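You operate a simulated robot arm through the tools that you are given. There is no shell and no other tool. Be economical: measure what you need, move in short steps, check, and stop when the job is done.

You are at the controls of a simulated robot arm. One attempt, no reset.

JOB
Clamp both jig tubes, seat the 2 mm bracket and rivet it to the long tube.
Fine: rivet range = bracket plus the 2 mm tube wall; orange riveter back in its stand.

The check looks at the end state, three seconds after you hand in, the way a careful person would. Anything else that was tipped, shoved, dropped, spilled or broken makes it a failure.

ROBOT AND FRAMES
A 6-joint arm with a two-finger parallel gripper, fixed in place. Base frame: the origin is at the foot of the arm, x ahead of it, y to its left, z up; the work surface is at about z = 90. Lengths are in cm, angles in rad, forces in N, time in s.
With the tool pointing down near the work surface it reaches from about 24 to 66 cm from the base axis. Its first joint turns from -1.152 to 1.152 rad. Payload 2.9 kg.
The TCP is the grasp point between the finger pads, 3 cm short of the fingertips. In the tool frame z runs along the fingers and y along their closing line. Largest opening 11 cm; finger width 2, thickness 1; the body of the gripper, 4.8 by 11.2 cm, starts 5.5 cm behind the TCP.
Orientation is told as [roll, pitch, yaw] about the base's x, y, z axes, in that order, counted from this pose: with the fingers straight down and closing along the base's y, the tool's x points along the base's -x, its y along +y and its z along -z.

CONTROLS
- The arm moves only by the tool play_rows. Its argument "deltas" is a list of rows, each an object of numbers (a shift or turn left out is 0, a gripper value left out holds the last): "dx", "dy", "dz": the shift along the tool's x, y, z in m; "rx", "ry", "rz": the turn, a rotation vector about the tool's x, y, z in degrees. In form: [{"dx": .., "dy": .., "dz": .., "rx": .., "ry": .., "rz": ..}, ...]. A call has 1 to 8 rows; each row is the pose to reach, as a shift and turn from the pose commanded when the call began, along the tool's axes at that moment. "fingers" is the finger opening in m, from 0 to 0.11, set as the call begins (left out, the last holds). A row lasts 0.2 s, in which the tool goes at most 5 cm and 0.15 rad; a call with a longer step from one row to the next is refused whole, and so is a gripper value outside its range. Where a pose cannot be reached the arm comes as near as it can. A force on the tool above 40 N (or 10 N above the force at the start of the call, whichever is more), or a blocked arm, ends the call early, and 0.2 s more pass. Each finger travels about 10.8 cm/s and halts on what it meets, pressing with about 27 N; the grip force reading is that of the motor and also rises with nothing between the fingers. The clock runs only during rows and for 0.2 s after the last one: add rows that repeat a pose to give the fingers time. The reply holds the time, the measured pose of the TCP, the force on the tool along the base axes, the opening and the grip force, in the units named above and with some noise, and new pictures: "pictures" is both (left out), scene, wrist or none.
- Cameras (640 x 400 px; columns grow to the right, rows downward): "scene" is fixed at [8.22, 43.81, 138.6]; the picture's right is [-0.71, -0.71, 0.00], its down [-0.38, 0.38, -0.84] and it looks along [0.60, -0.60, -0.54] (base axes); focal length 217 px, centre (320, 200). "wrist" rides on the gripper at [-3.6, 0, -5.7] in the tool frame; the picture's right is [0.00, -1.00, 0.00], its down [0.97, 0.00, -0.24] and it looks along [0.24, 0.00, 0.97] (tool axes); focal length 218 px, centre (320, 200). There is no depth. A picture from a camera that has moved, and an enlarged one, comes with that camera's place and axes in the base frame and with its lens.
- enlarge(camera, box): a new picture of the part [left, top, right, bottom] of that camera's present view, enlarged. The clock stands still meanwhile.
- hand_in(): hands the job in; it is judged then, once.

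Go step by step. Nothing tells you positions but the pictures and the camera data: compare them with the known pose of the tool, close in by small moves and look again before you grip or let go. The budget is 120 turns and 150 pictures, counting those below and the enlarged ones. Unless the task says otherwise, let go and move clear before handing in, and close with one line.

The tools are called after "Call:" as name(argument=value, ...) on one line, values as JSON. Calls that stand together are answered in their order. play_rows: Moves the arm, as the interface text tells. Its arguments: {"type":"object","properties":{"deltas":{"type":"array","items":{"type":"object","properties":{"dx":{"type":"number"},"dy":{"type":"number"},"dz":{"type":"number"},"rx":{"type":"number"},"ry":{"type":"number"},"rz":{"type":"number"}}}},"fingers":{"type":"number"},"pictures":{"type":"string","enum":["both","scene","wrist","none"]}},"required":["deltas"]} The other tools are called the same way: enlarge (camera, box) takes an enlarged picture of a part of a camera's view; hand_in () hands the job in.

At the start:

```text
time: 0.0
position: [29.53, 25.39, 125.5]
ee_rot: [0.0, -0.001, 0.0]
force: [0.5, 0.5, 0.4]
grip_width: 10.99
grasp_force: 0.1
```

scene: 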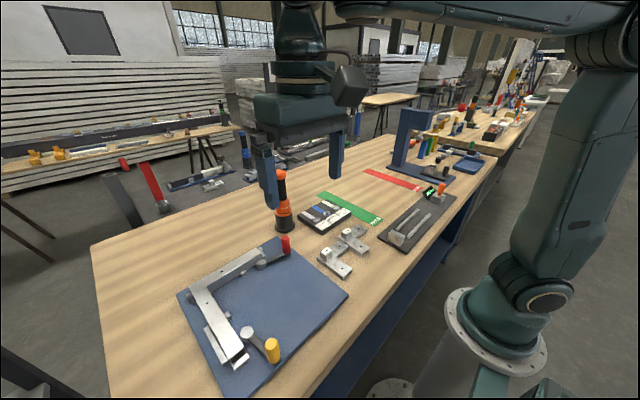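
wrist: 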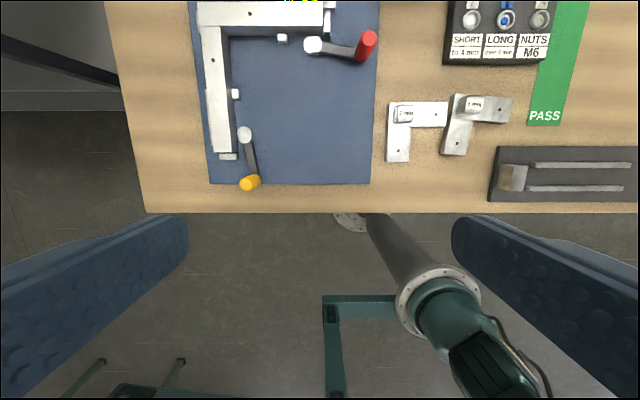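

I see a blue jig plate with an L of two tubes and two toggle clamps (red, yellow), two L brackets, a rivet box, an orange riveter and other items. I'll look closer first.

Call:
enlarge(camera="scene", box=[170, 220, 370, 400])

Call:
enlarge(camera="scene", box=[240, 100, 500, 280])

Call:
enlarge(camera="wrist", box=[190, 0, 400, 200])

Call:
enlarge(camera="wrist", box=[370, 0, 640, 210])

```text
2.22 times, centred on (270, 310) of scene
camera zoom: at [8.22, 43.81, 138.6], right [-0.71, -0.71, 0.0], down [-0.38, 0.38, -0.84], along [0.6, -0.6, -0.54], focal length 482 px, centre (431, -44)
```

zoom: 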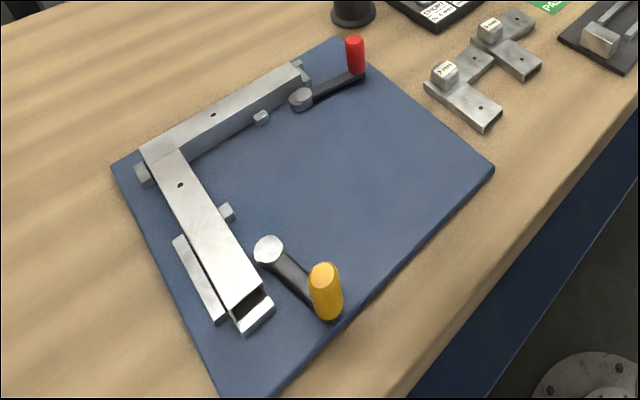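

```text
2.22 times, centred on (370, 190) of scene
camera zoom: at [8.22, 43.81, 138.6], right [-0.71, -0.71, 0.0], down [-0.38, 0.38, -0.84], along [0.6, -0.6, -0.54], focal length 482 px, centre (209, 222)
```

zoom: 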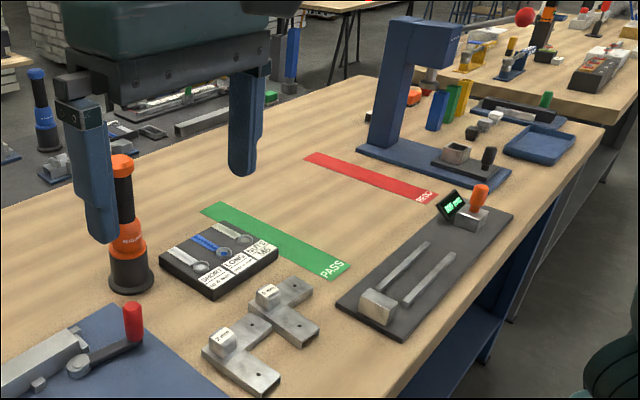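

```text
2.00 times, centred on (295, 100) of wrist
camera zoom: at [32.99, 25.39, 131.3], right [0.0, -1.0, 0.0], down [-0.97, 0.0, 0.24], along [-0.24, 0.0, -0.97], focal length 436 px, centre (370, 400)
```

zoom: 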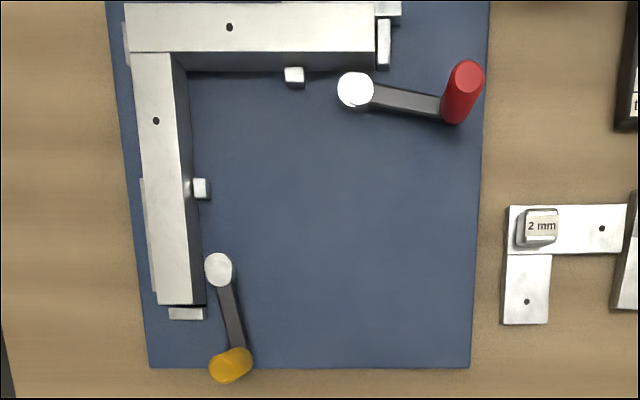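

```text
1.90 times, centred on (505, 105) of wrist
camera zoom: at [32.99, 25.39, 131.3], right [0.0, -1.0, 0.0], down [-0.97, 0.0, 0.24], along [-0.24, 0.0, -0.97], focal length 416 px, centre (-32, 381)
```

zoom: 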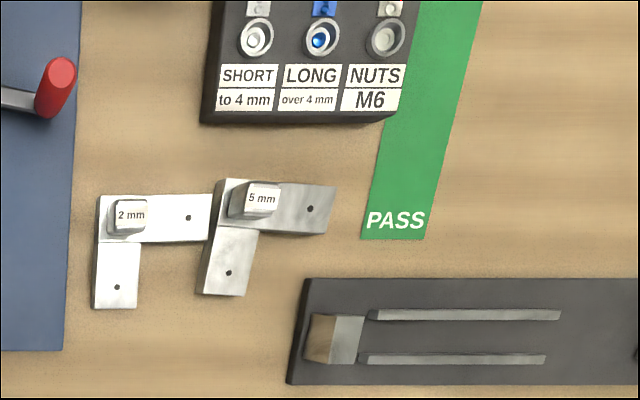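

Stack = 4 mm, so the SHORT rivet suits. I'll move over the jig for a closer look.

Call:
play_rows(deltas=[{"dx": -0.03, "dy": 0.01, "dz": 0.03}, {"dx": -0.06, "dy": 0.02, "dz": 0.06}, {"dx": -0.09, "dy": 0.03, "dz": 0.09}, {"dx": -0.12, "dy": 0.04, "dz": 0.12}], pictures="wrist")

```text
time: 1.0
position: [41.45, 29.33, 113.67]
ee_rot: [0.001, 0.0, -0.001]
force: [-0.4, -1.1, 0.5]
grip_width: 10.99
grasp_force: 0.1
camera wrist: at [45.08, 29.4, 119.33], right [0.0, -1.0, 0.0], down [-0.97, 0.0, 0.24], along [-0.24, 0.0, -0.97], focal length 218 px, centre (320, 200)
```

wrist: 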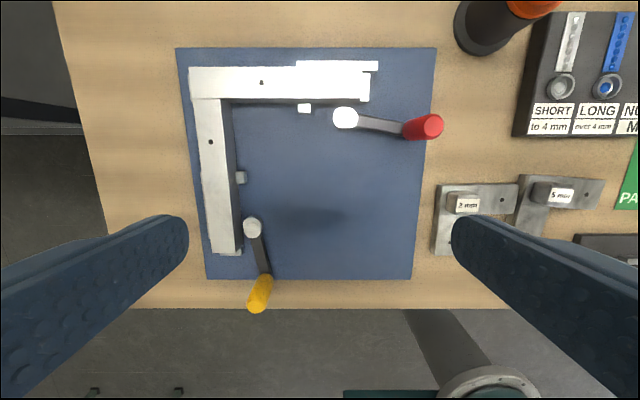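

Call:
enlarge(camera="wrist", box=[170, 40, 450, 215])

Call:
enlarge(camera="wrist", box=[180, 180, 320, 320])

Call:
enlarge(camera="wrist", box=[430, 0, 640, 140])

Call:
enlarge(camera="scene", box=[220, 225, 320, 290])

Call:
enlarge(camera="scene", box=[190, 310, 310, 390])

```text
2.29 times, centred on (310, 128) of wrist
camera zoom: at [45.08, 29.4, 119.33], right [0.0, -1.0, 0.0], down [-0.97, 0.0, 0.24], along [-0.24, 0.0, -0.97], focal length 499 px, centre (343, 366)
```

zoom: 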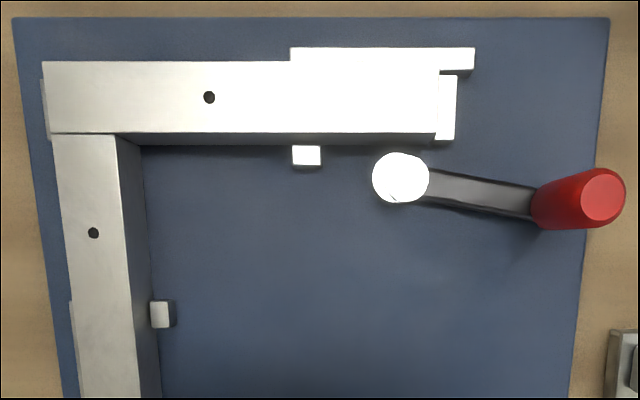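

```text
2.86 times, centred on (250, 250) of wrist
camera zoom: at [45.08, 29.4, 119.33], right [0.0, -1.0, 0.0], down [-0.97, 0.0, 0.24], along [-0.24, 0.0, -0.97], focal length 624 px, centre (520, 57)
```

zoom: 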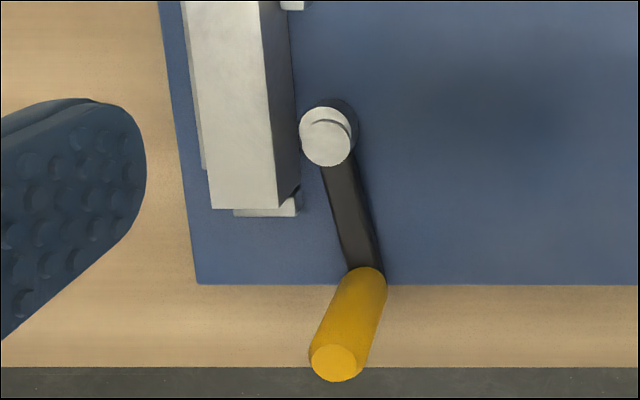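

```text
2.86 times, centred on (535, 70) of wrist
camera zoom: at [45.08, 29.4, 119.33], right [0.0, -1.0, 0.0], down [-0.97, 0.0, 0.24], along [-0.24, 0.0, -0.97], focal length 624 px, centre (-294, 571)
```

zoom: 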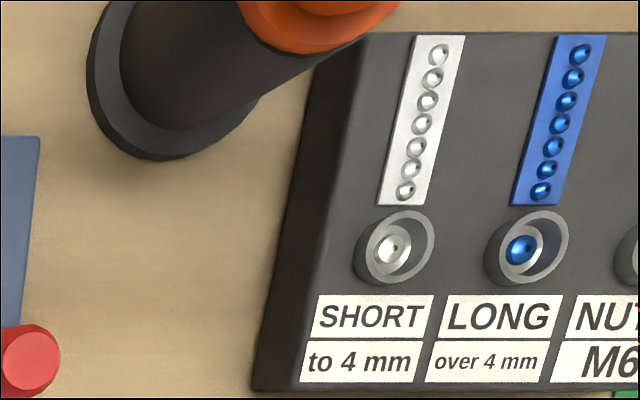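

```text
6.15 times, centred on (270, 258) of scene
camera zoom: at [8.22, 43.81, 138.6], right [-0.71, -0.71, 0.0], down [-0.38, 0.38, -0.84], along [0.6, -0.6, -0.54], focal length 1335 px, centre (628, -154)
```

zoom: 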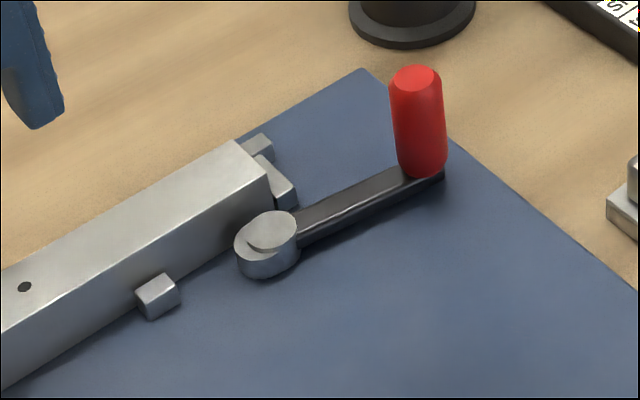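

```text
5.00 times, centred on (250, 350) of scene
camera zoom: at [8.22, 43.81, 138.6], right [-0.71, -0.71, 0.0], down [-0.38, 0.38, -0.84], along [0.6, -0.6, -0.54], focal length 1085 px, centre (670, -550)
```

zoom: 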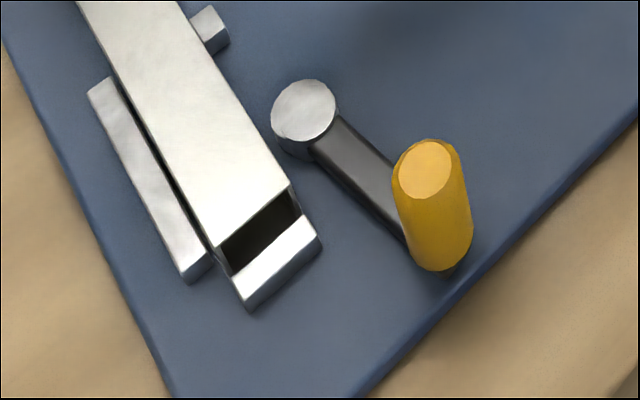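

Short rivet cup located at the box. I need finer measurements of the jig, so I shift the camera over the L's corner.

Call:
play_rows(deltas=[{"dx": -0.01, "dy": 0.03, "dz": 0.02}, {"dx": -0.02, "dy": 0.06, "dz": 0.04}], pictures="wrist")

Call:
enlarge(camera="wrist", box=[200, 30, 520, 230])

Call:
enlarge(camera="wrist", box=[240, 200, 440, 325])

```text
time: 1.6
position: [43.57, 35.4, 109.63]
ee_rot: [0.001, 0.0, 0.0]
force: [-1.1, -0.1, -0.3]
grip_width: 10.97
grasp_force: 0.0
camera wrist: at [47.09, 35.46, 115.29], right [0.0, -1.0, 0.0], down [-0.97, 0.0, 0.24], along [-0.24, 0.0, -0.97], focal length 218 px, centre (320, 200)
```

wrist: 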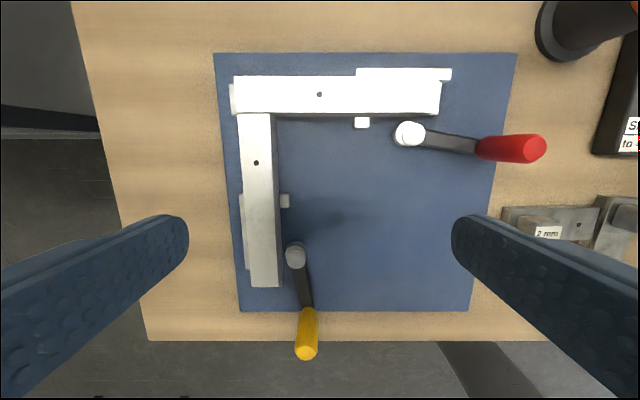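

```text
2.00 times, centred on (360, 130) of wrist
camera zoom: at [47.09, 35.46, 115.29], right [0.0, -1.0, 0.0], down [-0.97, 0.0, 0.24], along [-0.24, 0.0, -0.97], focal length 436 px, centre (240, 340)
```

zoom: 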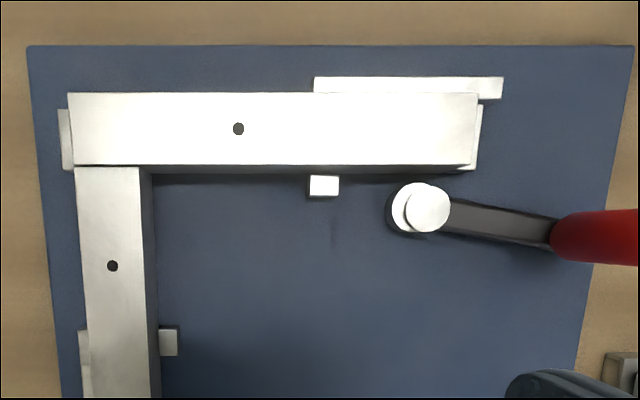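

```text
3.20 times, centred on (340, 262) of wrist
camera zoom: at [47.09, 35.46, 115.29], right [0.0, -1.0, 0.0], down [-0.97, 0.0, 0.24], along [-0.24, 0.0, -0.97], focal length 698 px, centre (256, 0)
```

zoom: 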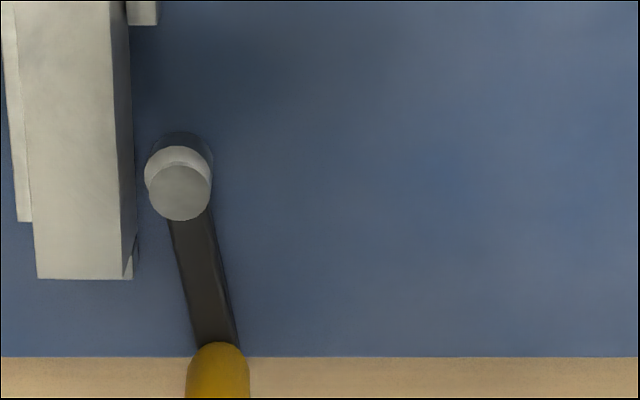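

Both tubes look about 18 cm long, so I'll have to measure more finely. Next I look at brackets, rivet box and riveter.

Call:
play_rows(deltas=[{"dy": -0.04, "dz": -0.02}, {"dy": -0.08, "dz": -0.04}, {"dy": -0.12, "dz": -0.06}, {"dy": -0.16, "dz": -0.07}, {"dy": -0.2, "dz": -0.07}], pictures="wrist")

Call:
enlarge(camera="wrist", box=[240, 120, 440, 245])

Call:
enlarge(camera="wrist", box=[280, 0, 480, 125])

Call:
enlarge(camera="scene", box=[250, 160, 350, 240])

Call:
enlarge(camera="scene", box=[300, 215, 380, 285])

```text
time: 2.8
position: [43.35, 15.44, 116.55]
ee_rot: [0.0, 0.0, -0.001]
force: [-0.2, -0.1, 0.7]
grip_width: 11.02
grasp_force: 0.1
camera wrist: at [47.01, 15.46, 122.31], right [0.0, -1.0, 0.0], down [-0.97, 0.0, 0.24], along [-0.24, 0.0, -0.97], focal length 218 px, centre (320, 200)
```

wrist: 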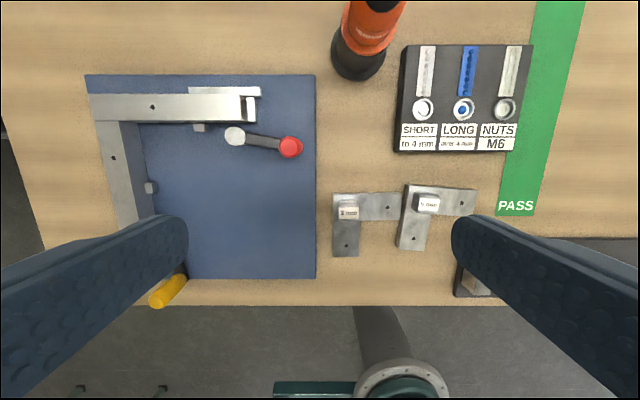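

```text
3.20 times, centred on (340, 182) of wrist
camera zoom: at [47.01, 15.46, 122.31], right [0.0, -1.0, 0.0], down [-0.97, 0.0, 0.24], along [-0.24, 0.0, -0.97], focal length 698 px, centre (256, 256)
```

zoom: 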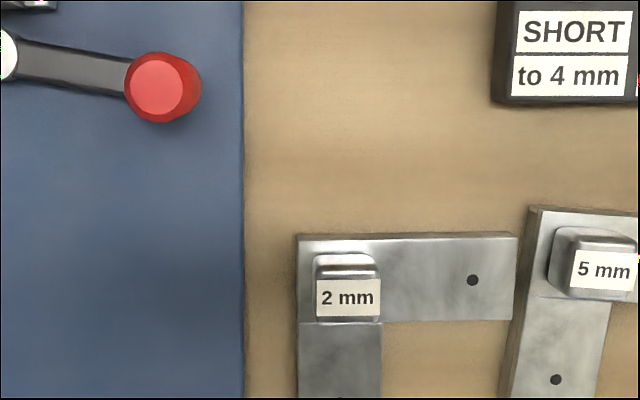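

```text
3.20 times, centred on (380, 62) of wrist
camera zoom: at [47.01, 15.46, 122.31], right [0.0, -1.0, 0.0], down [-0.97, 0.0, 0.24], along [-0.24, 0.0, -0.97], focal length 698 px, centre (128, 640)
```

zoom: 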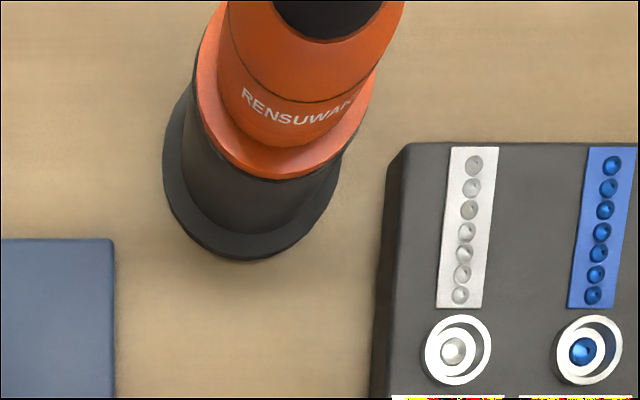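

```text
5.00 times, centred on (300, 200) of scene
camera zoom: at [8.22, 43.81, 138.6], right [-0.71, -0.71, 0.0], down [-0.38, 0.38, -0.84], along [0.6, -0.6, -0.54], focal length 1085 px, centre (420, 200)
```

zoom: 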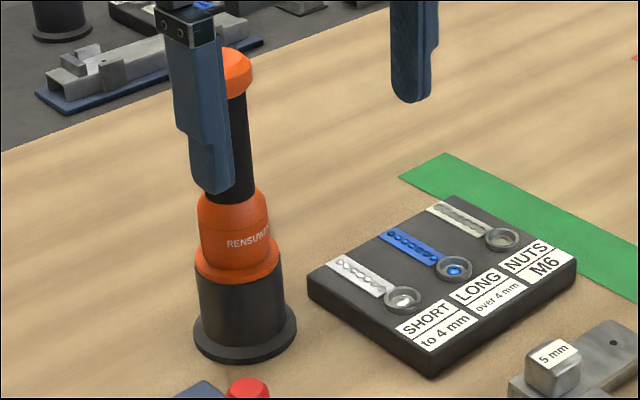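

```text
5.71 times, centred on (340, 250) of scene
camera zoom: at [8.22, 43.81, 138.6], right [-0.71, -0.71, 0.0], down [-0.38, 0.38, -0.84], along [0.6, -0.6, -0.54], focal length 1240 px, centre (206, -86)
```

zoom: 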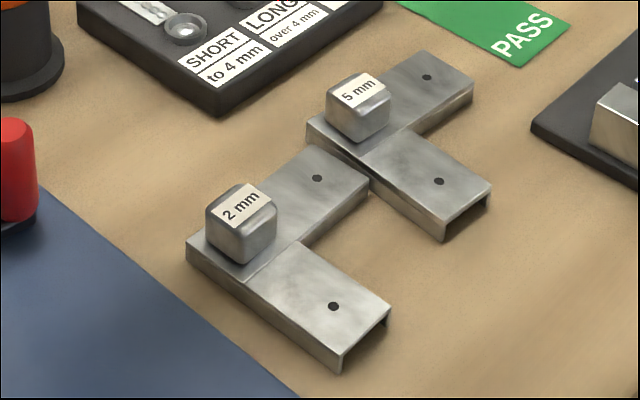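

The brackets are saddle channels with a grip block; the 2 mm one lies free beside the 5 mm one. I'll take a fronto-parallel view of the jig to tell which tube is longer.

Call:
play_rows(deltas=[{"dx": 0.007, "dy": 0.04, "dz": 0.01}, {"dx": 0.014, "dy": 0.08, "dz": 0.02}, {"dx": 0.021, "dy": 0.12, "dz": 0.03, "ry": -7}, {"dx": 0.028, "dy": 0.16, "dz": 0.04, "ry": -14}, {"dx": 0.0345, "dy": 0.186, "dz": 0.05, "ry": -14}, {"dx": 0.0345, "dy": 0.186, "dz": 0.05, "ry": -14}], pictures="wrist")

Call:
enlarge(camera="wrist", box=[220, 70, 420, 195])

Call:
enlarge(camera="wrist", box=[190, 175, 390, 300])

```text
time: 4.2
position: [39.93, 34.03, 111.49]
ee_rot: [0.002, -0.245, -0.001]
force: [0.7, 0.2, 0.1]
grip_width: 11.03
grasp_force: 0.0
camera wrist: at [42.01, 34.13, 117.9], right [0.0, -1.0, 0.0], down [-1.0, 0.0, 0.0], along [0.0, 0.0, -1.0], focal length 218 px, centre (320, 200)
```

wrist: 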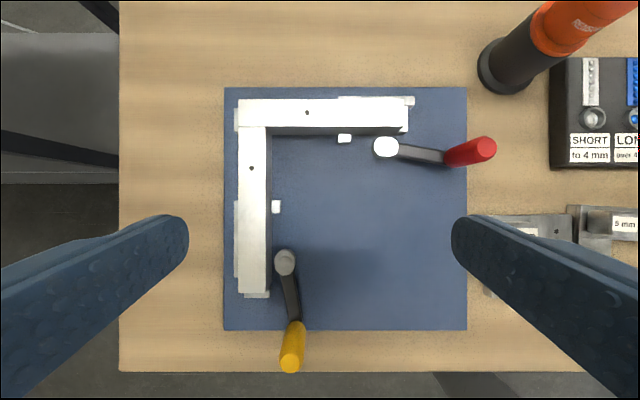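

```text
3.20 times, centred on (320, 132) of wrist
camera zoom: at [42.01, 34.13, 117.9], right [0.0, -1.0, 0.0], down [-1.0, 0.0, 0.0], along [0.0, 0.0, -1.0], focal length 698 px, centre (320, 416)
```

zoom: 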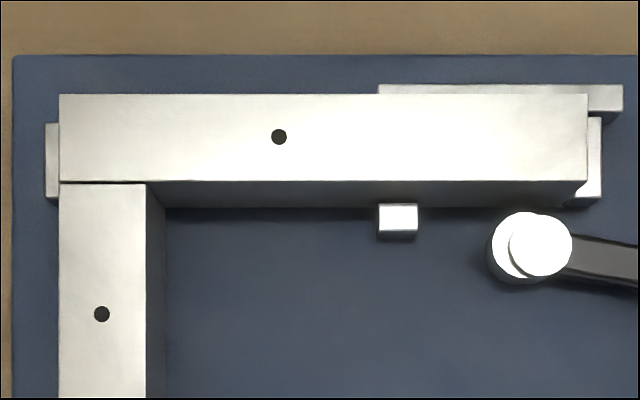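

```text
3.20 times, centred on (290, 238) of wrist
camera zoom: at [42.01, 34.13, 117.9], right [0.0, -1.0, 0.0], down [-1.0, 0.0, 0.0], along [0.0, 0.0, -1.0], focal length 698 px, centre (416, 80)
```

zoom: 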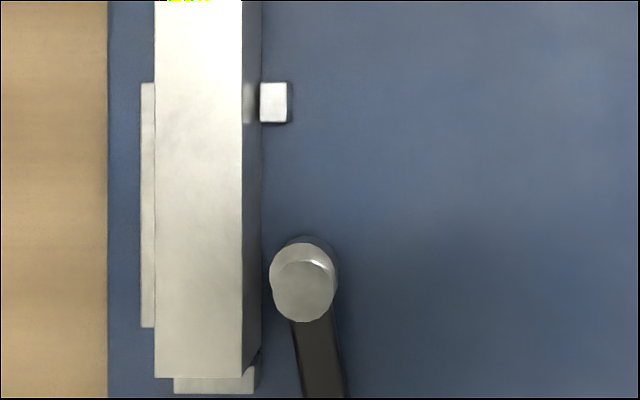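

The tubes measure equal within a millimetre (529 vs 531 px), so I'll look around for any other cue about which is "long".

Call:
enlarge(camera="scene", box=[100, 120, 260, 220])

Call:
enlarge(camera="scene", box=[370, 90, 500, 190])

Call:
enlarge(camera="scene", box=[170, 235, 290, 385])

Call:
enlarge(camera="wrist", box=[365, 120, 435, 170])

Call:
enlarge(camera="wrist", box=[250, 230, 320, 280])

```text
4.00 times, centred on (180, 170) of scene
camera zoom: at [8.22, 43.82, 138.6], right [-0.71, -0.71, 0.0], down [-0.38, 0.38, -0.84], along [0.6, -0.6, -0.54], focal length 868 px, centre (880, 320)
```

zoom: 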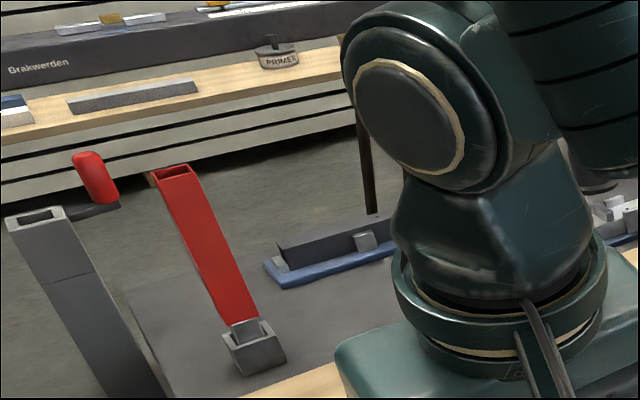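

```text
4.00 times, centred on (435, 140) of scene
camera zoom: at [8.22, 43.82, 138.6], right [-0.71, -0.71, 0.0], down [-0.38, 0.38, -0.84], along [0.6, -0.6, -0.54], focal length 868 px, centre (-140, 440)
```

zoom: 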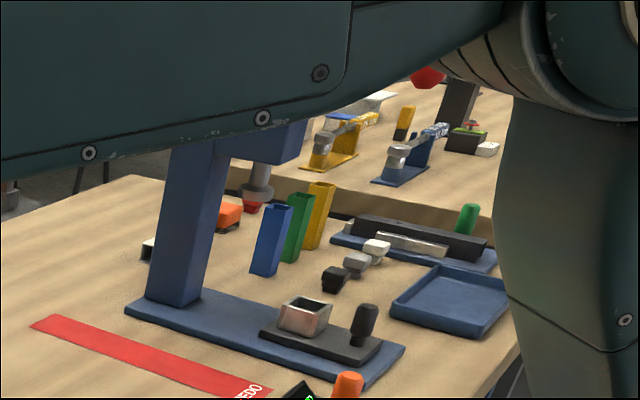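

```text
2.67 times, centred on (230, 310) of scene
camera zoom: at [8.22, 43.82, 138.6], right [-0.71, -0.71, 0.0], down [-0.38, 0.38, -0.84], along [0.6, -0.6, -0.54], focal length 578 px, centre (560, -93)
```

zoom: 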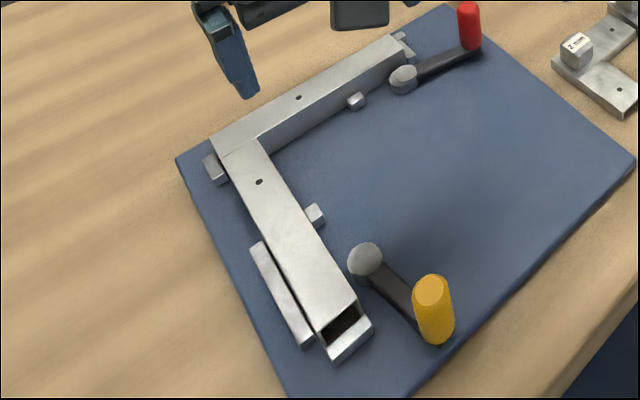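

```text
8.00 times, centred on (400, 145) of wrist
camera zoom: at [42.01, 34.13, 117.9], right [0.0, -1.0, 0.0], down [-1.0, 0.0, 0.0], along [0.0, 0.0, -1.0], focal length 1746 px, centre (-320, 640)
```

zoom: 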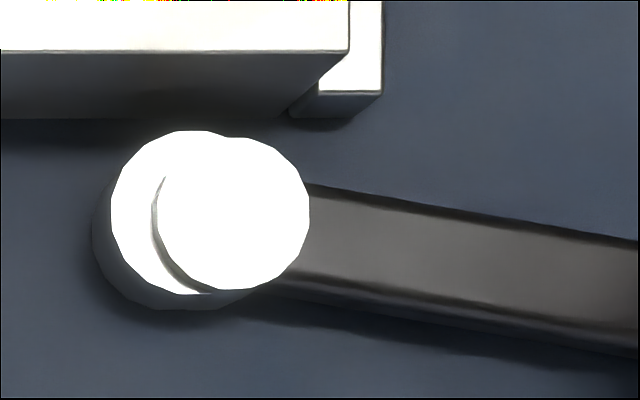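

```text
8.00 times, centred on (285, 255) of wrist
camera zoom: at [42.01, 34.13, 117.9], right [0.0, -1.0, 0.0], down [-1.0, 0.0, 0.0], along [0.0, 0.0, -1.0], focal length 1746 px, centre (600, -240)
```

zoom: 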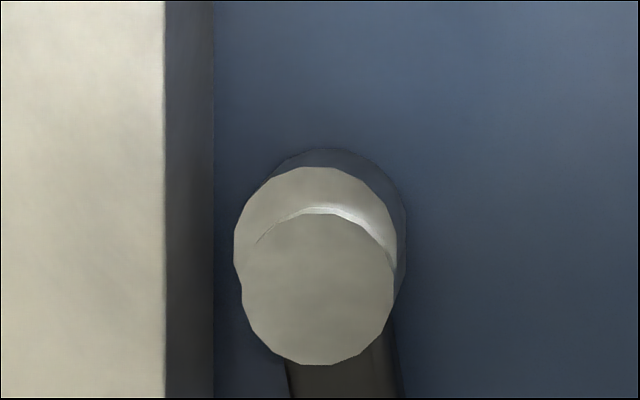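

The cam lobes sit opposite the levers, so red must swing from -y toward -x and yellow from -x toward -y. Before that I'll measure the tube ends more precisely.

Call:
enlarge(camera="wrist", box=[215, 90, 285, 130])

Call:
enlarge(camera="wrist", box=[370, 90, 440, 130])

Call:
enlarge(camera="wrist", box=[220, 270, 290, 310])

```text
9.14 times, centred on (250, 110) of wrist
camera zoom: at [42.01, 34.13, 117.9], right [0.0, -1.0, 0.0], down [-1.0, 0.0, 0.0], along [0.0, 0.0, -1.0], focal length 1996 px, centre (960, 1023)
```

zoom: 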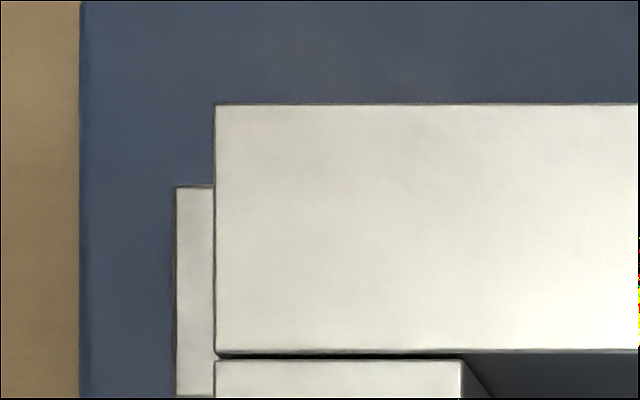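

```text
9.14 times, centred on (405, 110) of wrist
camera zoom: at [42.01, 34.13, 117.9], right [0.0, -1.0, 0.0], down [-1.0, 0.0, 0.0], along [0.0, 0.0, -1.0], focal length 1996 px, centre (-457, 1023)
```

zoom: 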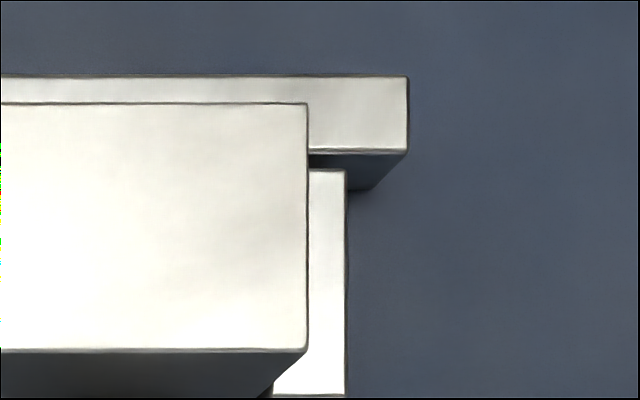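

```text
9.14 times, centred on (255, 290) of wrist
camera zoom: at [42.01, 34.13, 117.9], right [0.0, -1.0, 0.0], down [-1.0, 0.0, 0.0], along [0.0, 0.0, -1.0], focal length 1996 px, centre (914, -623)
```

zoom: 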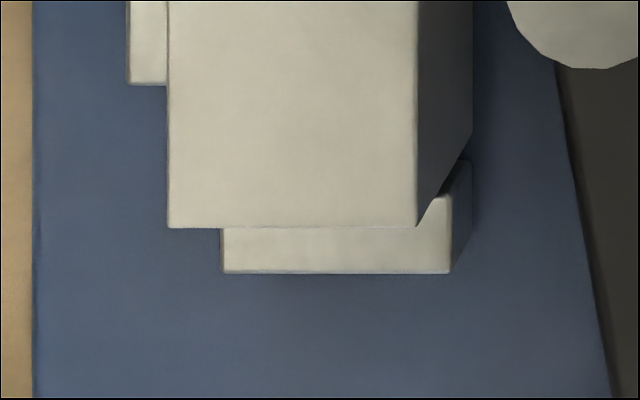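

The y-tube (through the corner) comes out equal or slightly longer; I'll recheck later. Now to the yellow lever, knob at about (26.8, 36.9).

Call:
play_rows(deltas=[{"dx": 0.035, "dy": 0.007, "dz": 0.003, "ry": 7}, {"dx": 0.07, "dy": 0.014, "dz": 0.006, "ry": 14}, {"dx": 0.105, "dy": 0.021, "dz": 0.009, "ry": 14}, {"dx": 0.138, "dy": 0.029, "dz": 0.012, "ry": 14}, {"dx": 0.138, "dy": 0.029, "dz": 0.012, "ry": 14}], fingers=0.06)

```text
time: 5.4
position: [26.62, 36.78, 106.91]
ee_rot: [0.001, 0.0, -0.002]
force: [-0.1, 0.0, -0.7]
grip_width: 6.0
grasp_force: 0.0
camera wrist: at [30.21, 36.88, 112.73], right [0.0, -1.0, 0.0], down [-0.97, 0.0, 0.24], along [-0.24, 0.0, -0.97], focal length 218 px, centre (320, 200)
```

scene: 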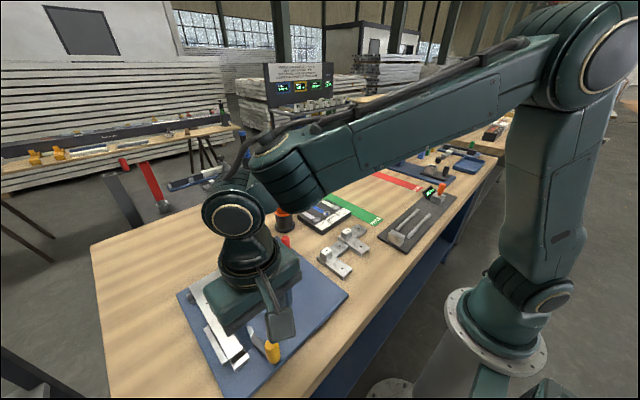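
wrist: 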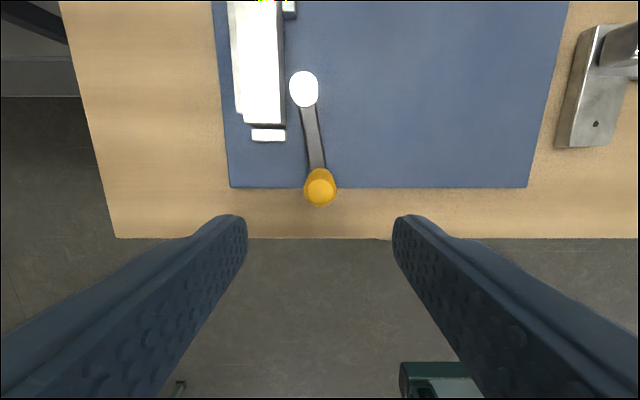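

A sign board is now visible in the background; let me read it.

Call:
enlarge(camera="scene", box=[255, 55, 345, 115])

Call:
enlarge(camera="wrist", box=[260, 60, 380, 220])

```text
6.67 times, centred on (300, 85) of scene
camera zoom: at [8.22, 43.81, 138.6], right [-0.71, -0.71, 0.0], down [-0.38, 0.38, -0.84], along [0.6, -0.6, -0.54], focal length 1446 px, centre (453, 967)
```

zoom: 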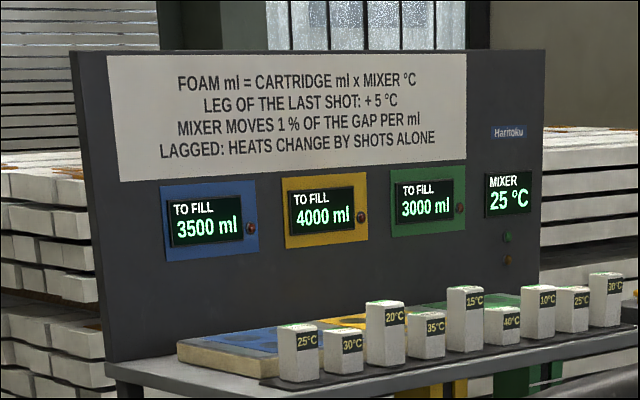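

```text
2.50 times, centred on (320, 140) of wrist
camera zoom: at [30.21, 36.88, 112.73], right [0.0, -1.0, 0.0], down [-0.97, 0.0, 0.24], along [-0.24, 0.0, -0.97], focal length 546 px, centre (320, 350)
```

zoom: 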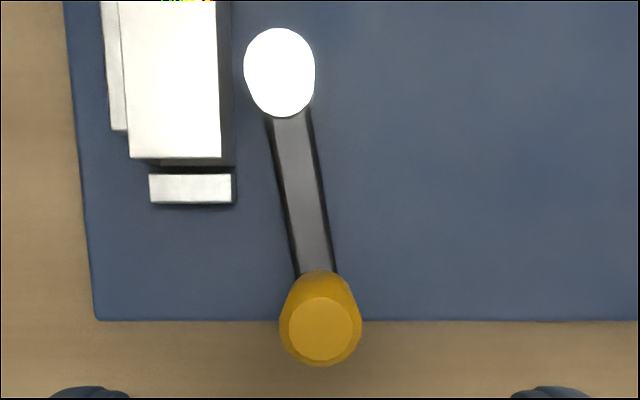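

Not relevant to this job. The yellow knob is centred under the gripper; I descend over it and grip.

Call:
play_rows(deltas=[{"dx": -0.004, "dy": 0.001, "dz": 0.03}, {"dx": -0.004, "dy": 0.001, "dz": 0.06}, {"dx": -0.004, "dy": 0.001, "dz": 0.085}, {"dx": -0.004, "dy": 0.001, "dz": 0.096}, {"dx": -0.004, "dy": 0.001, "dz": 0.096}], pictures="both")

Call:
enlarge(camera="scene", box=[200, 290, 340, 390])

```text
time: 6.6
position: [27.12, 36.97, 97.26]
ee_rot: [0.001, 0.0, -0.001]
force: [0.2, -0.4, -0.6]
grip_width: 6.0
grasp_force: 0.0
camera wrist: at [30.84, 36.98, 103.12], right [0.0, -1.0, 0.0], down [-0.97, 0.0, 0.24], along [-0.24, 0.0, -0.97], focal length 218 px, centre (320, 200)
```

scene: 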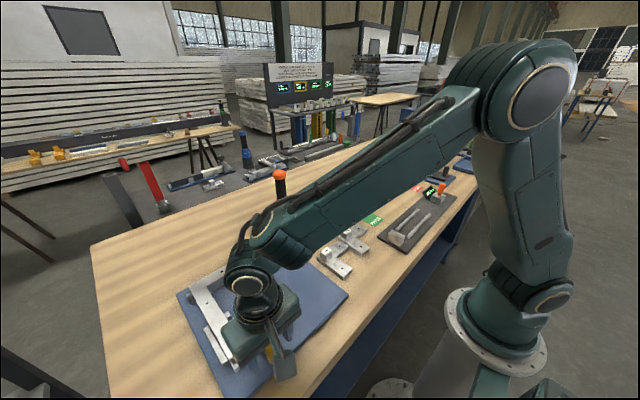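
wrist: 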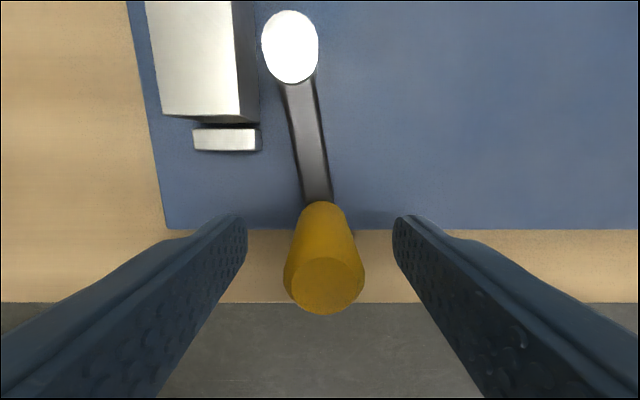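

```text
4.00 times, centred on (270, 340) of scene
camera zoom: at [8.22, 43.81, 138.6], right [-0.71, -0.71, 0.0], down [-0.38, 0.38, -0.84], along [0.6, -0.6, -0.54], focal length 868 px, centre (520, -360)
```

zoom: 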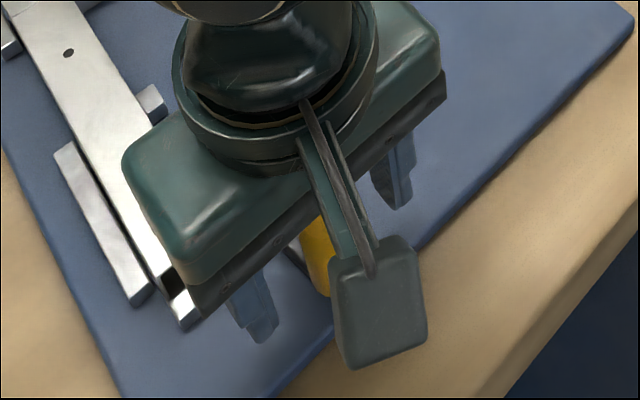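

Call:
play_rows(deltas=[{"dz": 0.0}, {"dz": 0.0}, {"dz": 0.0}], fingers=0.01, pictures="wrist")

```text
time: 7.4
position: [27.15, 36.94, 97.4]
ee_rot: [-0.001, 0.002, -0.002]
force: [-0.5, -10.0, 1.0]
grip_width: 2.37
grasp_force: 44.8
camera wrist: at [30.84, 36.89, 103.11], right [0.0, -1.0, 0.0], down [-0.97, 0.0, 0.24], along [-0.24, 0.0, -0.97], focal length 218 px, centre (320, 200)
```

wrist: 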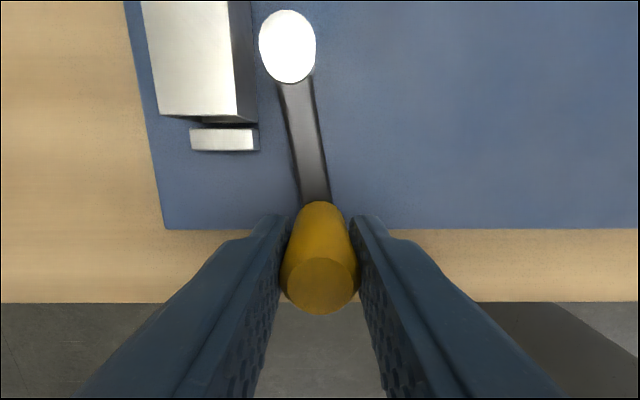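

Gripped the yellow knob. I swing it along an arc about the pivot, turning the tool with it, first 32°.

Call:
play_rows(deltas=[{"dx": -0.0022, "dy": -0.0101, "rz": -8}, {"dx": -0.0059, "dy": -0.0198, "rz": -16}, {"dx": -0.0108, "dy": -0.0289, "rz": -24}, {"dx": -0.017, "dy": -0.0373, "rz": -32}], pictures="wrist")

```text
time: 8.4
position: [28.94, 33.37, 97.36]
ee_rot: [0.002, 0.0, 0.563]
force: [1.8, 7.9, -11.9]
grip_width: 2.36
grasp_force: 44.4
camera wrist: at [31.98, 35.2, 103.12], right [0.53, -0.85, 0.0], down [-0.82, -0.52, 0.24], along [-0.2, -0.13, -0.97], focal length 218 px, centre (320, 200)
```

wrist: 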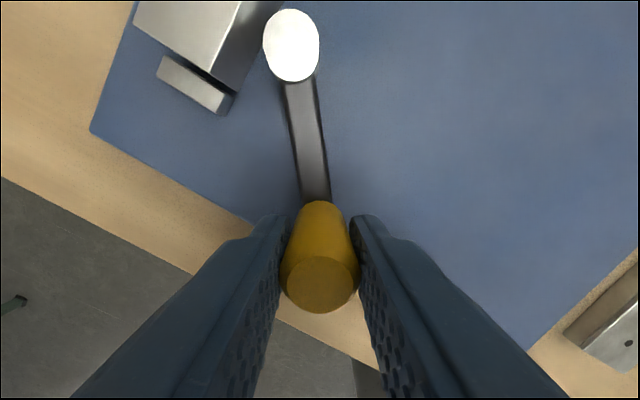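

Call:
play_rows(deltas=[{"dx": -0.0022, "dy": -0.0101, "rz": -8}, {"dx": -0.0059, "dy": -0.0198, "rz": -16}, {"dx": -0.0108, "dy": -0.0289, "rz": -24}, {"dx": -0.017, "dy": -0.0373, "rz": -32}], pictures="wrist")

```text
time: 9.4
position: [32.38, 31.05, 97.43]
ee_rot: [0.0, 0.0, 1.121]
force: [1.4, 2.3, -16.1]
grip_width: 2.37
grasp_force: 45.1
camera wrist: at [33.94, 34.3, 103.12], right [0.9, -0.44, 0.0], down [-0.42, -0.87, 0.24], along [-0.1, -0.22, -0.97], focal length 218 px, centre (320, 200)
```

wrist: 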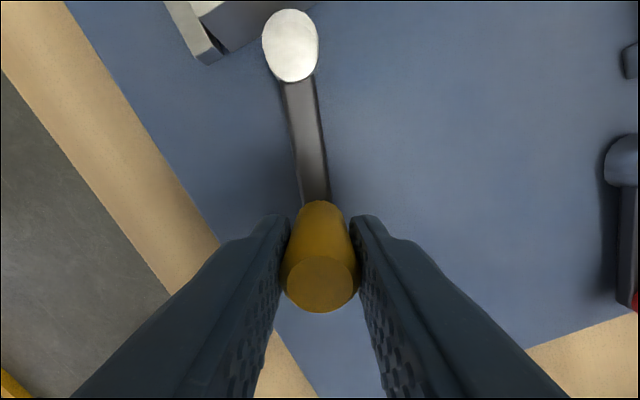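

Call:
play_rows(deltas=[{"dx": -0.0022, "dy": -0.0101, "rz": -8}, {"dx": -0.0056, "dy": -0.0192, "rz": -15.5}], pictures="wrist")

```text
time: 10.0
position: [34.42, 30.76, 97.4]
ee_rot: [0.001, 0.001, 1.393]
force: [4.8, 11.1, -16.2]
grip_width: 2.36
grasp_force: 45.5
camera wrist: at [34.97, 34.28, 103.12], right [0.98, -0.18, 0.0], down [-0.17, -0.95, 0.24], along [-0.04, -0.24, -0.97], focal length 218 px, centre (320, 200)
```

wrist: 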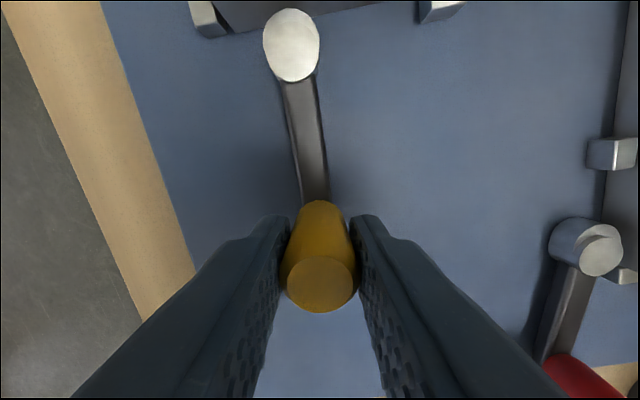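

Call:
play_rows(deltas=[{"dx": -0.0008, "dy": -0.005, "rz": -4}, {"dx": -0.0022, "dy": -0.0101, "rz": -8}], pictures="wrist")

Call:
enlarge(camera="wrist", box=[180, 0, 380, 125])

Call:
enlarge(camera="scene", box=[180, 270, 320, 390])

```text
time: 10.7
position: [34.54, 30.81, 97.29]
ee_rot: [0.015, 0.004, 1.537]
force: [-13.8, 1.7, 5.7]
grip_width: 2.34
grasp_force: 45.7
stopped in row 2: the force on the tool passed its limit (the readings are from after the stop); the commanded pose is now the measured one
camera wrist: at [34.79, 34.41, 103.11], right [1.0, -0.03, -0.02], down [-0.03, -0.97, 0.25], along [-0.02, -0.25, -0.97], focal length 218 px, centre (320, 200)
```

wrist: 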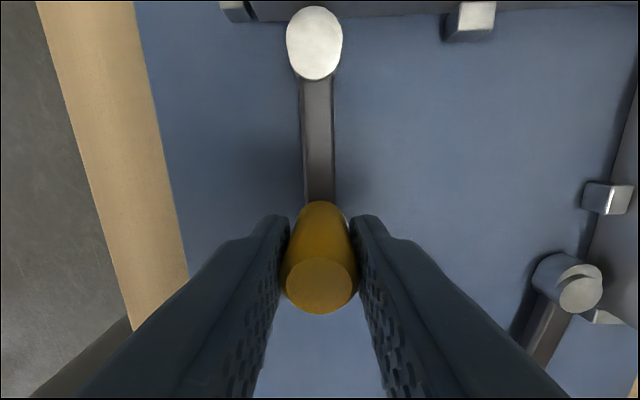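

```text
3.20 times, centred on (280, 62) of wrist
camera zoom: at [34.79, 34.41, 103.11], right [1.0, -0.03, -0.02], down [-0.03, -0.97, 0.25], along [-0.02, -0.25, -0.97], focal length 698 px, centre (448, 640)
```

zoom: 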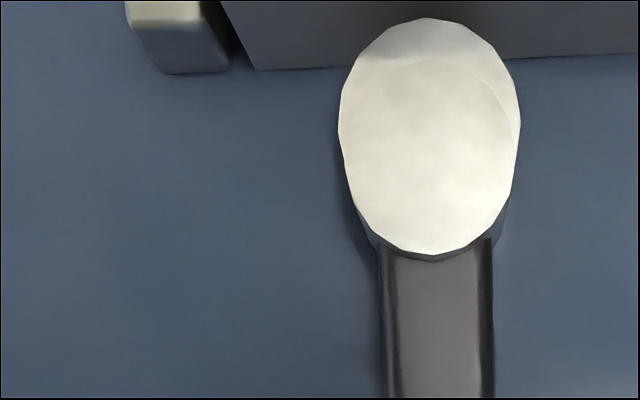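

```text
3.33 times, centred on (250, 330) of scene
camera zoom: at [8.17, 43.81, 138.61], right [-0.71, -0.71, 0.0], down [-0.38, 0.38, -0.84], along [0.6, -0.6, -0.54], focal length 723 px, centre (553, -233)
```

zoom: 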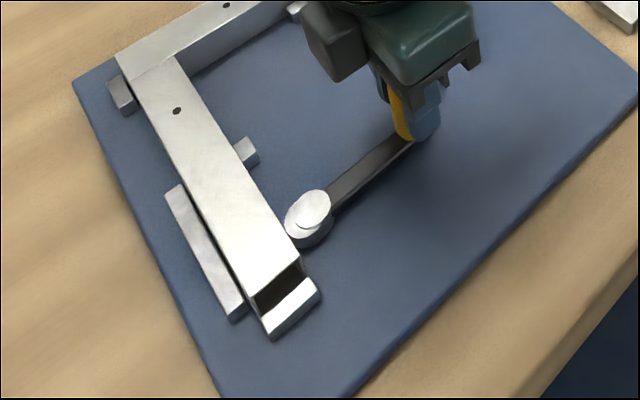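

Lever hit its stop at 90° with the tube against the fence. Release and rise.

Call:
play_rows(deltas=[{"dz": 0}, {"dz": 0}, {"dz": -0.03}, {"dz": -0.08}, {"dz": -0.11}], fingers=0.055, pictures="both")

Call:
enlarge(camera="scene", box=[180, 270, 320, 390])

```text
time: 11.9
position: [34.9, 30.68, 108.43]
ee_rot: [0.014, 0.006, 1.536]
force: [0.2, 0.2, -0.1]
grip_width: 5.51
grasp_force: 0.0
camera wrist: at [35.08, 34.37, 114.12], right [1.0, -0.04, -0.01], down [-0.03, -0.97, 0.25], along [-0.02, -0.24, -0.97], focal length 218 px, centre (320, 200)
```

scene: 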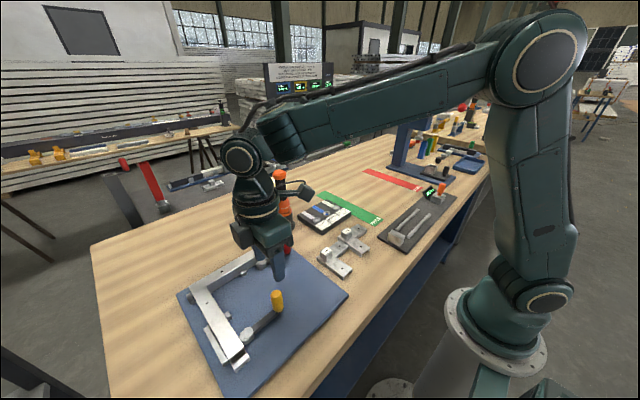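
wrist: 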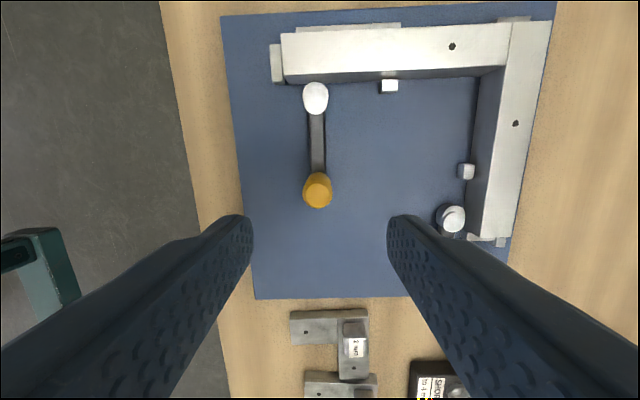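

```text
3.33 times, centred on (250, 330) of scene
camera zoom: at [8.22, 43.81, 138.6], right [-0.71, -0.71, 0.0], down [-0.38, 0.38, -0.84], along [0.6, -0.6, -0.54], focal length 723 px, centre (553, -233)
```

zoom: 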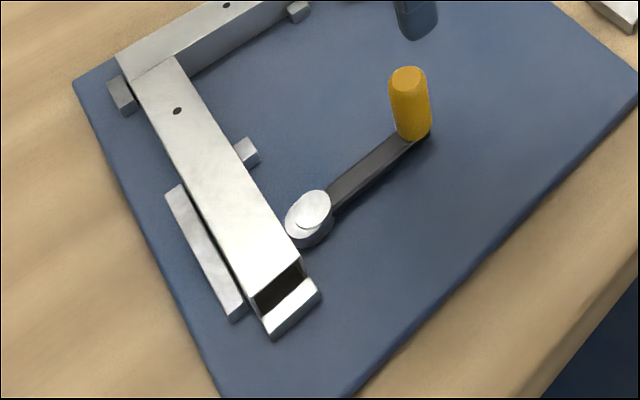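

Yellow is clamped. Next the red knob at about (46.8, 18.9), approaching with the tool yawed 90°.

Call:
play_rows(deltas=[{"dx": 0.025, "dy": -0.027, "dz": 0.005, "rx": 0.3, "ry": 0.8, "rz": -2}, {"dx": 0.05, "dy": -0.054, "dz": 0.01, "rx": 0.3, "ry": 0.8, "rz": -2}, {"dx": 0.075, "dy": -0.081, "dz": 0.015, "rx": 0.3, "ry": 0.8, "rz": -2}, {"dx": 0.1, "dy": -0.108, "dz": 0.02, "rx": 0.3, "ry": 0.8, "rz": -2}, {"dx": 0.114, "dy": -0.1225, "dz": 0.024, "rx": 0.3, "ry": 0.8, "rz": -2}, {"dx": 0.114, "dy": -0.1225, "dz": 0.024, "rx": 0.3, "ry": 0.8, "rz": -2}], pictures="wrist")

```text
time: 13.3
position: [46.64, 18.95, 105.74]
ee_rot: [0.008, 0.02, 1.57]
force: [-0.2, 0.4, -0.1]
grip_width: 5.52
grasp_force: 0.2
camera wrist: at [46.72, 22.63, 111.47], right [1.0, 0.0, -0.01], down [0.0, -0.97, 0.26], along [-0.01, -0.26, -0.97], focal length 218 px, centre (320, 200)
```

wrist: 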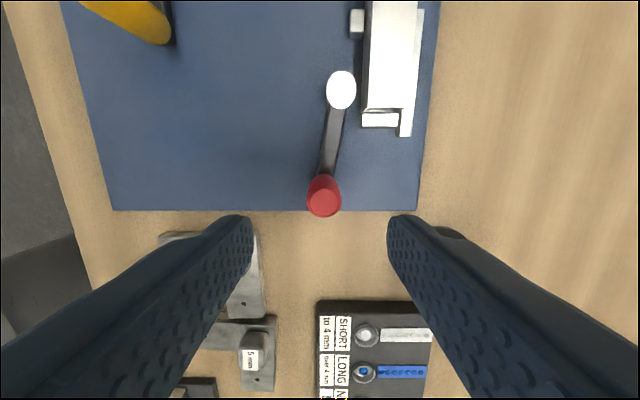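

Call:
play_rows(deltas=[{"dx": 0.0015, "dy": -0.0015, "dz": 0.03, "rx": 0.46, "ry": -1.15}, {"dx": 0.0015, "dy": -0.0015, "dz": 0.06, "rx": 0.46, "ry": -1.15}, {"dx": 0.0015, "dy": -0.0015, "dz": 0.084, "rx": 0.46, "ry": -1.15}, {"dx": 0.0015, "dy": -0.0015, "dz": 0.084, "rx": 0.46, "ry": -1.15}], pictures="wrist")

```text
time: 14.3
position: [46.82, 18.67, 97.39]
ee_rot: [0.0, -0.002, 1.571]
force: [-0.4, 0.4, 0.1]
grip_width: 5.48
grasp_force: 0.1
camera wrist: at [46.83, 22.22, 103.22], right [1.0, 0.0, 0.0], down [0.0, -0.97, 0.24], along [0.0, -0.24, -0.97], focal length 218 px, centre (320, 200)
```

wrist: 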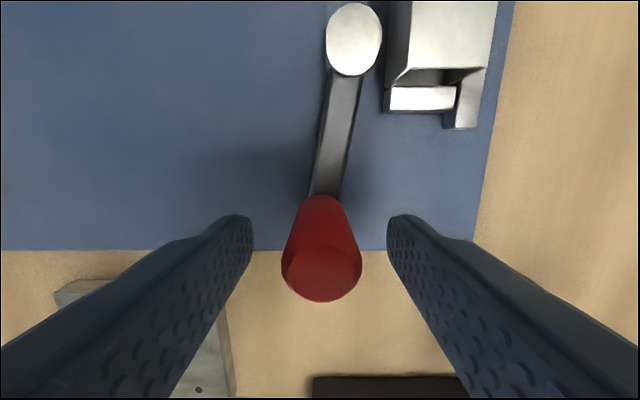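

Centred on the red knob; close, then swing.

Call:
play_rows(deltas=[{"dz": 0.0}, {"dz": 0.0}, {"dz": 0.0}], fingers=0.01, pictures="none")

Call:
play_rows(deltas=[{"dx": -0.0022, "dy": 0.0101, "rz": 8}, {"dx": -0.0059, "dy": 0.0198, "rz": 16}, {"dx": -0.0108, "dy": 0.0289, "rz": 24}, {"dx": -0.017, "dy": 0.0373, "rz": 32}], pictures="wrist")

```text
time: 15.1
position: [46.8, 18.52, 97.47]
ee_rot: [0.003, -0.002, 1.572]
force: [0.4, -0.4, -2.6]
grip_width: 2.37
grasp_force: 44.8
```

```text
time: 16.1
position: [43.09, 20.44, 97.53]
ee_rot: [0.0, -0.001, 1.01]
force: [1.4, 7.0, -3.6]
grip_width: 2.35
grasp_force: 44.9
camera wrist: at [44.98, 23.46, 103.23], right [0.85, -0.53, 0.0], down [-0.52, -0.82, 0.24], along [-0.13, -0.2, -0.97], focal length 218 px, centre (320, 200)
```

wrist: 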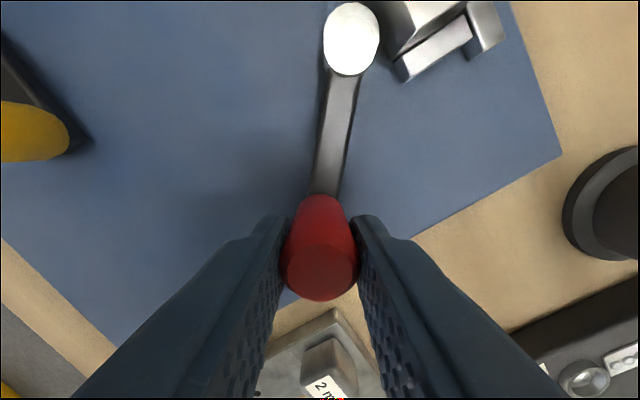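

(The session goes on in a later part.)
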